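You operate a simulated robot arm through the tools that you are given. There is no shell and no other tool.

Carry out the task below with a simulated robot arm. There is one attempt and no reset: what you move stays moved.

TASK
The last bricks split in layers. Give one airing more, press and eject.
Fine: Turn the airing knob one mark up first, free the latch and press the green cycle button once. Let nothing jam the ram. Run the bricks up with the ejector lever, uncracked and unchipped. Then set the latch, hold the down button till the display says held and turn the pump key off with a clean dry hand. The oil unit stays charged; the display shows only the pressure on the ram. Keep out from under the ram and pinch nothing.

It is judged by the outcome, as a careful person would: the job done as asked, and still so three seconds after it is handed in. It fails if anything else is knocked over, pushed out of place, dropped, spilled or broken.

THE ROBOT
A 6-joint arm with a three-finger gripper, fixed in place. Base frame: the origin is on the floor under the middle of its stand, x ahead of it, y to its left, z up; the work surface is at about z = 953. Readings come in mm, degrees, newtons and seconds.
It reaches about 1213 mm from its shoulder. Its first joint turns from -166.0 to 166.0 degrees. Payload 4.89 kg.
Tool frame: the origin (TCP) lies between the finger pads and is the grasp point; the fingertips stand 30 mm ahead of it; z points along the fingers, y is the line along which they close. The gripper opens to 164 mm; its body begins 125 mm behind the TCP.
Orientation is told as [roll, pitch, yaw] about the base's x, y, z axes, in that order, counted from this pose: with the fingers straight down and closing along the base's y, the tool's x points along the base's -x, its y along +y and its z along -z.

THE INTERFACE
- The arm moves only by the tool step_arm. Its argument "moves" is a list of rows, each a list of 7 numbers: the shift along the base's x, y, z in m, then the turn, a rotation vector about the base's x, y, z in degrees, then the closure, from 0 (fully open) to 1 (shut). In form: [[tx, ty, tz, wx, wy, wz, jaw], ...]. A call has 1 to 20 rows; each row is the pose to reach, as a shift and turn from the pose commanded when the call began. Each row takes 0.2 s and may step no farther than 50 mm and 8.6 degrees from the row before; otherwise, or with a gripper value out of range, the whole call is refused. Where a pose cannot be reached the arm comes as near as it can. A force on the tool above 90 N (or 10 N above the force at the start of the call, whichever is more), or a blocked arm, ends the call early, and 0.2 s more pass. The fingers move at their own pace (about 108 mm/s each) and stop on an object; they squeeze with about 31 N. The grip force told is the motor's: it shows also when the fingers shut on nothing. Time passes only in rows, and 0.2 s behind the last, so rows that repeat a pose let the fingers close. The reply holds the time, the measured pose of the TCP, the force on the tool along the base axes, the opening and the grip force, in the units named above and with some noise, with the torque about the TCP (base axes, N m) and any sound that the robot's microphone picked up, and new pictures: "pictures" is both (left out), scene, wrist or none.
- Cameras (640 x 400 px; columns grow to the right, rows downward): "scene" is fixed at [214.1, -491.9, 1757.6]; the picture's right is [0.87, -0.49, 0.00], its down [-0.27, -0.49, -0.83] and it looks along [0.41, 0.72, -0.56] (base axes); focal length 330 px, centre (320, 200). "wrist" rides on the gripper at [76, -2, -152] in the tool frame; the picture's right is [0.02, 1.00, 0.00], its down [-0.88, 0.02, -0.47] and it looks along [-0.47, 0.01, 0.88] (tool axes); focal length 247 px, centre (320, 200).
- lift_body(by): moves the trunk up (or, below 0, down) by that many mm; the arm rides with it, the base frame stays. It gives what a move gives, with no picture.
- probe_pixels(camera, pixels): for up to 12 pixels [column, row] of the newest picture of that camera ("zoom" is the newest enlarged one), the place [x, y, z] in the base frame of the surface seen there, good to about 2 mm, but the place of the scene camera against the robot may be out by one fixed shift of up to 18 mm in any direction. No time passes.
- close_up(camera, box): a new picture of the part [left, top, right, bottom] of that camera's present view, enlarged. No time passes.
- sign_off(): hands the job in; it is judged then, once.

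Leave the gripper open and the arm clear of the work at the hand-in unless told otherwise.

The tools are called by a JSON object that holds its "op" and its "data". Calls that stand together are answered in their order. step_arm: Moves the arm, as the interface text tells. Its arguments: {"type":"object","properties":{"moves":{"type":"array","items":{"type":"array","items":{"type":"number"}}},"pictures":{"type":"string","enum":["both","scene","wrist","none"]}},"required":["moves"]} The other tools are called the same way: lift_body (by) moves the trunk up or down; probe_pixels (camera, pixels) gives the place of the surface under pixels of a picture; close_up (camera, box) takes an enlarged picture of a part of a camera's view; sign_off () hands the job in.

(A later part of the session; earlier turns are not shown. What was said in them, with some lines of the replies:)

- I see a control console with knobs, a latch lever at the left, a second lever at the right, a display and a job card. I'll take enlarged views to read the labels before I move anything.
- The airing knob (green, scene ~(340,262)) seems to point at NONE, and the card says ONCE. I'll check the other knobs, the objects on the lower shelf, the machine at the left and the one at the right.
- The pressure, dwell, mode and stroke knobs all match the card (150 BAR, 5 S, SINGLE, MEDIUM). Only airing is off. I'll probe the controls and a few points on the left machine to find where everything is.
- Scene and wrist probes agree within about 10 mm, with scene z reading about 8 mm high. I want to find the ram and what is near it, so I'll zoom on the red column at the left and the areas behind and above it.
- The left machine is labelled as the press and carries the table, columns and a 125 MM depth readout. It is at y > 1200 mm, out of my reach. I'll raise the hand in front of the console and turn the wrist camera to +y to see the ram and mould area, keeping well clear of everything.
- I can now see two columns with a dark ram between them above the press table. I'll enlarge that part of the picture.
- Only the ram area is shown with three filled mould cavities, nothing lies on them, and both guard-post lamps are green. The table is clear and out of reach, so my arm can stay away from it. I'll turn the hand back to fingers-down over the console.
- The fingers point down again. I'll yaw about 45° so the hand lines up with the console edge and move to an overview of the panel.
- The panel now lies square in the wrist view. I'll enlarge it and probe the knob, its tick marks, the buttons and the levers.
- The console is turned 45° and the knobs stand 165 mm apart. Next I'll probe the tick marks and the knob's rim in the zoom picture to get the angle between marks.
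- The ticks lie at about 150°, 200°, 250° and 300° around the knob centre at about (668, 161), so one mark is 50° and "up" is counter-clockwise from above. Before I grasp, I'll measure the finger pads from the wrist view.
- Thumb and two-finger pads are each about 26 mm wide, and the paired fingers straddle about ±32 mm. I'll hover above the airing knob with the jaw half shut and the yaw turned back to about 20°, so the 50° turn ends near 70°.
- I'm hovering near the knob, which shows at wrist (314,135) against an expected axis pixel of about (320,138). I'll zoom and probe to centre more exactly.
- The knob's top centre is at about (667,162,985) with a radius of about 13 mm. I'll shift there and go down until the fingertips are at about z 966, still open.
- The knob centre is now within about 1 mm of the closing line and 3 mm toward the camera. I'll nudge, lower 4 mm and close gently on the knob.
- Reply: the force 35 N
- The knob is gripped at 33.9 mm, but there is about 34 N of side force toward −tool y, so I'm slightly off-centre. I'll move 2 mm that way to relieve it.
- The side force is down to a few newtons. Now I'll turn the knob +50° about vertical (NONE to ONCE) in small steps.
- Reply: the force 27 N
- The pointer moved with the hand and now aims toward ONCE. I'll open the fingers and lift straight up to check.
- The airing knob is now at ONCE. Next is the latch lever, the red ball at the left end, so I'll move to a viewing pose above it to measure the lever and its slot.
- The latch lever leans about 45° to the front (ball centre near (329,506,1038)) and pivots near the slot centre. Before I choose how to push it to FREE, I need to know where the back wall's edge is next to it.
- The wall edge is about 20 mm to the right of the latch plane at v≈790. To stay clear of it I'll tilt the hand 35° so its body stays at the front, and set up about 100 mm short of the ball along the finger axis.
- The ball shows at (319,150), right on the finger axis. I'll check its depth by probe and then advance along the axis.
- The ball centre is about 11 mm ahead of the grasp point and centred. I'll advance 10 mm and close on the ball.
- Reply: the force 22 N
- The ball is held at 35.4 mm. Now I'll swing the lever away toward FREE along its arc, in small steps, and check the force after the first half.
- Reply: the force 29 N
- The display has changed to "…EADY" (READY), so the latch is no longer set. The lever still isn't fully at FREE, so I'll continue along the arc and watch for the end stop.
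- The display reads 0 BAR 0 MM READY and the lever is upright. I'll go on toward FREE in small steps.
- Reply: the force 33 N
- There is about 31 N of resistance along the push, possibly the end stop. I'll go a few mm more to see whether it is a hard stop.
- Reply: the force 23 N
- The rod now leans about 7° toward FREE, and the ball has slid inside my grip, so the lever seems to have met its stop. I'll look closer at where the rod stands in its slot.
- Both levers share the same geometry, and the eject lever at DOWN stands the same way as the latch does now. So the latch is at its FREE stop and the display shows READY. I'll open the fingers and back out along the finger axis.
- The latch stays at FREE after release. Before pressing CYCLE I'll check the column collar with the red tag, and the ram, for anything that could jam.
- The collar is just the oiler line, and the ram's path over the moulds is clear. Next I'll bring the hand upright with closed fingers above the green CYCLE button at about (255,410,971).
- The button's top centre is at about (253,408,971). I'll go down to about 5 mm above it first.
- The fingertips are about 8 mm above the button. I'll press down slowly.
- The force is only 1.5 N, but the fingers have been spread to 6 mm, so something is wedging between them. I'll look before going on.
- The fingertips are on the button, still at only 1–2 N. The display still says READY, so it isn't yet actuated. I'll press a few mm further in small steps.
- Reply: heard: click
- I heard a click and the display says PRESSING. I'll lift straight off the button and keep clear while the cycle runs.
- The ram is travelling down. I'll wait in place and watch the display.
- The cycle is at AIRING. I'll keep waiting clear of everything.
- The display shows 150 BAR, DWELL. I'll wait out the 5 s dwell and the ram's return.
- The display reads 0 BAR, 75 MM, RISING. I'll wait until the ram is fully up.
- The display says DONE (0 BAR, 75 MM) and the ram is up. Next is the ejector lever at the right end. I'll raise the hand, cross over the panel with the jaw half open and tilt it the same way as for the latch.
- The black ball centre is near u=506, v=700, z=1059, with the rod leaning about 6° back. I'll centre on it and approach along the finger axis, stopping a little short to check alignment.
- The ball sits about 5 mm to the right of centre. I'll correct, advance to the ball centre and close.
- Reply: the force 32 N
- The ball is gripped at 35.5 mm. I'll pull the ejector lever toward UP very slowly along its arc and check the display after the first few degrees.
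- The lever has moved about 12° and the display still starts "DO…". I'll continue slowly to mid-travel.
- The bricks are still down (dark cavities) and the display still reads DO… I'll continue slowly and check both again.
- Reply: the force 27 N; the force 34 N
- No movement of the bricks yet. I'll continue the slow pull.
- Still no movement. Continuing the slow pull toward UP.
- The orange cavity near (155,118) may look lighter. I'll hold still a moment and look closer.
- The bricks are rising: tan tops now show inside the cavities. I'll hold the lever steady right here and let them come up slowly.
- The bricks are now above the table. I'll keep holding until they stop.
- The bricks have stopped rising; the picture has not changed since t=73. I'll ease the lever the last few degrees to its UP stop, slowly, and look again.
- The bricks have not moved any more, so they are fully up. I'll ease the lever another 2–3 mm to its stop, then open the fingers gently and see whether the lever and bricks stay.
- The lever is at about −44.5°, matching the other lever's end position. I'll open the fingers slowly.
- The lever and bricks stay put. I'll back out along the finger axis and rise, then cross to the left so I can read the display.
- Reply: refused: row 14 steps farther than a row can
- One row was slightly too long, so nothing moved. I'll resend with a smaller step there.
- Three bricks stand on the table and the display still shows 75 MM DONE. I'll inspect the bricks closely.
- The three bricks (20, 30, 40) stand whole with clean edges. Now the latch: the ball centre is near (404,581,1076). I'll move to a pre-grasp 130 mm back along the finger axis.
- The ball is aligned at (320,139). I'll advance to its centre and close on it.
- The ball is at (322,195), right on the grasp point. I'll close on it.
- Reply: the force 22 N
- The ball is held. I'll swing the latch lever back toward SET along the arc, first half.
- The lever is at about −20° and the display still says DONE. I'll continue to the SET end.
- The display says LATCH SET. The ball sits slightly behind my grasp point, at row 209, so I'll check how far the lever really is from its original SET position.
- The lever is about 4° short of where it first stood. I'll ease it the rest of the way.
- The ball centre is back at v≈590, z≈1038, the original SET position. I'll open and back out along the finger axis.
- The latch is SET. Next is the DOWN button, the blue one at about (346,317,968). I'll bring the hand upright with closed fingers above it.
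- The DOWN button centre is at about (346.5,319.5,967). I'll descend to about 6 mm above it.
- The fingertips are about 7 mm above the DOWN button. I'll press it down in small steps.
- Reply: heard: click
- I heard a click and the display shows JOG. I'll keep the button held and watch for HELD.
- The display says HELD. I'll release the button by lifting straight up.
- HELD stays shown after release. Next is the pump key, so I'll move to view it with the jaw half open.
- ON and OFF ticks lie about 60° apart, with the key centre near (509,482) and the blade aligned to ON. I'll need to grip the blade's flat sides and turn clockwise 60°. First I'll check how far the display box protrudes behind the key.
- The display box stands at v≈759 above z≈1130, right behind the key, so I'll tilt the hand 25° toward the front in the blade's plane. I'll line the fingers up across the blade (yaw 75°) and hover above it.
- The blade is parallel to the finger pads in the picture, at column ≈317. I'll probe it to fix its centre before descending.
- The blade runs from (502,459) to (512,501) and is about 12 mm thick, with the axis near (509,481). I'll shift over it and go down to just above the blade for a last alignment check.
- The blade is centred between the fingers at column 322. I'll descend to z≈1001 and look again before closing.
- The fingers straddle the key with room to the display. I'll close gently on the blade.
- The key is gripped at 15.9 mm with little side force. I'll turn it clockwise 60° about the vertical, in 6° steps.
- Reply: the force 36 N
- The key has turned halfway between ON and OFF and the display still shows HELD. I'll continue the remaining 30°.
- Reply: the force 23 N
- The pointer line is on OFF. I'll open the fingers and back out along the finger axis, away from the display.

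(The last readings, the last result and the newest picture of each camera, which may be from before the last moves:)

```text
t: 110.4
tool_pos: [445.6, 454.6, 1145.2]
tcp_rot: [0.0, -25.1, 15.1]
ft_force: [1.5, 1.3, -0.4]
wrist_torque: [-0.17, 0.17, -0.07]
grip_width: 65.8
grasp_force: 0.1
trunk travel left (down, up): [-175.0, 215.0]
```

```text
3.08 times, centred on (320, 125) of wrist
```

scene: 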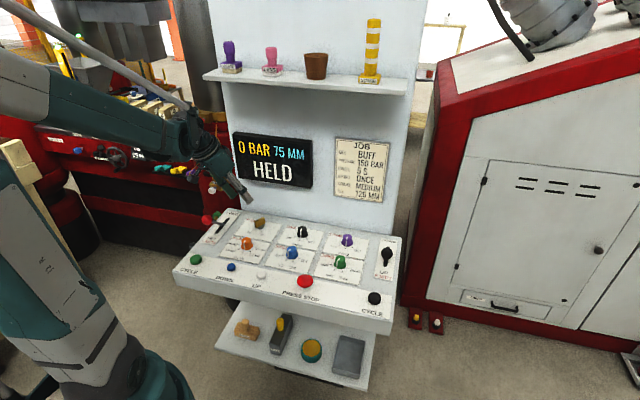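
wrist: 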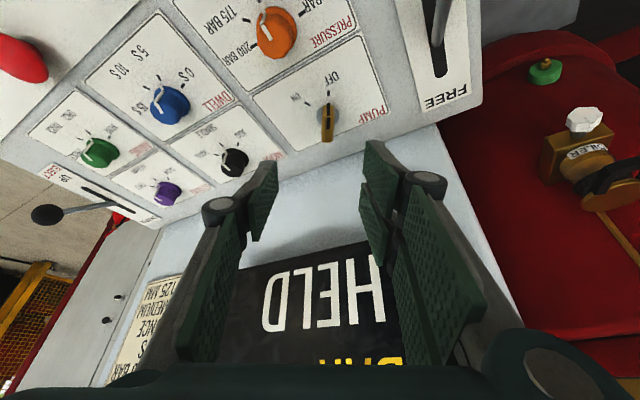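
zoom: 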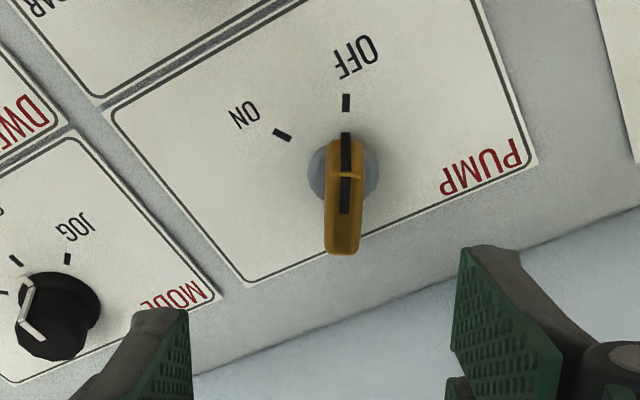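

The key is at OFF and the display shows HELD, 0 BAR. I'll now retreat up and back with the gripper fully open and check the final state of everything.

{"op": "step_arm", "data": {"moves": [[-0.015, -0.02, 0.035, 0, 0, 0, 0.5], [-0.03, -0.045, 0.07, 0, 0, 0, 0.4], [-0.045, -0.07, 0.105, 0, 0, 0, 0.2], [-0.06, -0.095, 0.14, 0, 0, 0, 0], [-0.075, -0.12, 0.175, 0, 0, 0, 0], [-0.09, -0.145, 0.21, 0, 0, 0, 0], [-0.105, -0.17, 0.24, 0, 0, 0, 0], [-0.115, -0.195, 0.255, 0, 0, 0, 0], [-0.115, -0.195, 0.255, 0, 0, 0, 0], [-0.115, -0.195, 0.255, 0, 0, 0, 0], [-0.115, -0.195, 0.255, 0, 0, 0, 0]], "pictures": "both"}}

{"op": "close_up", "data": {"camera": "scene", "box": [170, 120, 410, 300]}}

{"op": "close_up", "data": {"camera": "scene", "box": [60, 60, 220, 160]}}

{"op": "close_up", "data": {"camera": "scene", "box": [180, 200, 300, 280]}}

```text
t: 112.8
tool_pos: [331.2, 258.7, 1398.1]
tcp_rot: [0.1, -25.0, 15.1]
ft_force: [0.3, 0.3, 0.1]
wrist_torque: [0.03, 0.02, 0.01]
grip_width: 163.8
grasp_force: 0.1
trunk travel left (down, up): [-175.0, 215.0]
```

scene: 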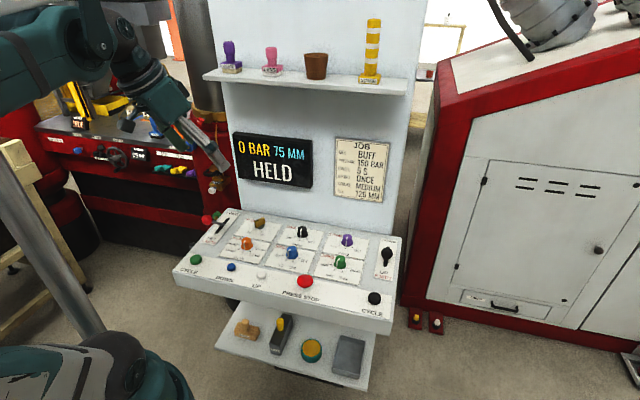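
wrist: 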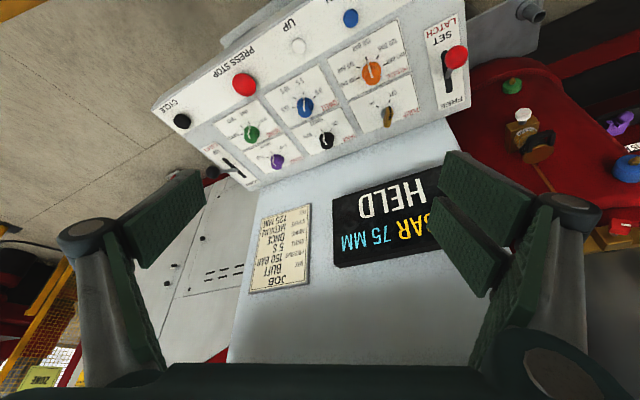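

```text
2.22 times, centred on (290, 210) of scene
```

zoom: 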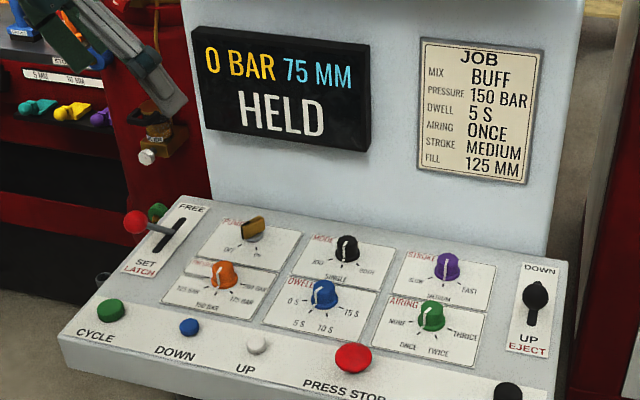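

```text
4.00 times, centred on (140, 110) of scene
```

zoom: 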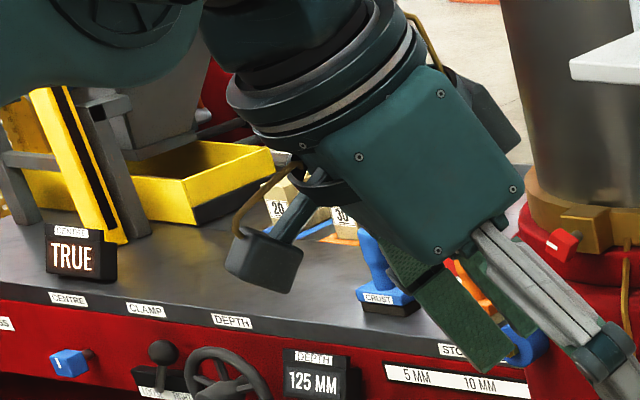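

```text
5.00 times, centred on (240, 240) of scene
```

zoom: 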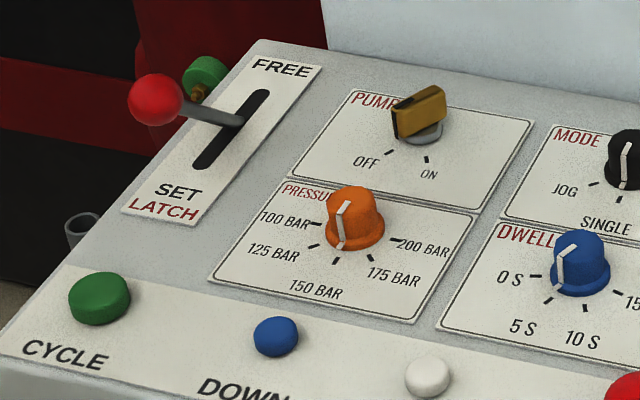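

Everything reads right: latch SET, key OFF, airing ONCE, ejector UP, HELD. I'll shift the hand aside for one last look at the bricks.

{"op": "step_arm", "data": {"moves": [[0.03, -0.03, 0, 0, 0, 0, 0], [0.06, -0.06, 0, 0, 0, 0, 0], [0.09, -0.09, 0, 0, 0, 0, 0], [0.11, -0.12, 0, 0, 0, 0, 0], [0.11, -0.12, 0, 0, 0, 0, 0]], "pictures": "scene"}}

{"op": "close_up", "data": {"camera": "scene", "box": [90, 70, 210, 150]}}

```text
t: 114.0
tool_pos: [439.5, 138.6, 1399.1]
tcp_rot: [0.0, -25.0, 15.1]
ft_force: [0.2, 0.1, 0.4]
wrist_torque: [-0.01, 0.07, 0.02]
grip_width: 164.2
grasp_force: 0.0
trunk travel left (down, up): [-175.0, 215.0]
```

scene: 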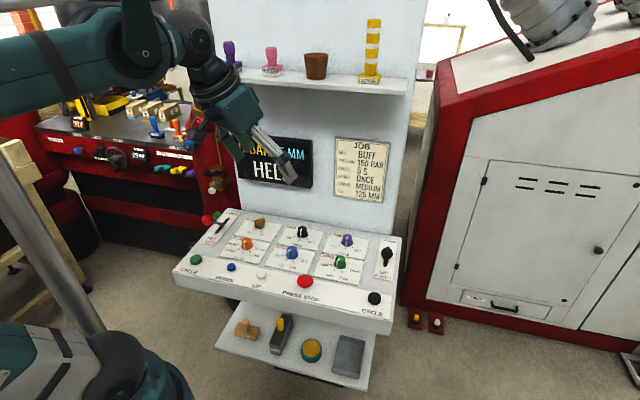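

```text
5.00 times, centred on (150, 110) of scene
```

zoom: 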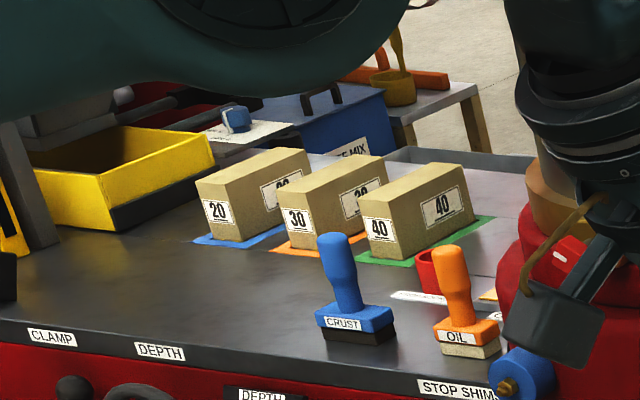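

The three bricks stand whole on the table. The latch is set, the display says HELD, the pump key is off, the hand is open and clear, and nothing else was moved. I'll hand the job in.

{"op": "sign_off", "data": {}}

```text
The job is handed in.
```

The bricks are pressed with one airing and ejected. The press is latched and held, the pump key is off, and the job is handed in.

- **Airing:** I turned the knob one mark up, from NONE to ONCE, which matches the job card.
- **Pressing:** With the latch freed, I pressed the green cycle button once. It aired, dwelt at 150 bar and finished with 75 mm on the display. Nothing was in the ram's way.
- **Bricks:** I pulled the ejector lever slowly to UP, and all three bricks (20, 30, 40) came up. In the camera views I saw no cracks or chips. The lever is still at UP.
- **Shutdown:** I set the latch, held the down button until the display said HELD, and turned the pump key to OFF. The display still reads 0 bar, 75 mm, HELD.

The hand only touched the controls, nothing else was moved, and it is now open and clear of the console.
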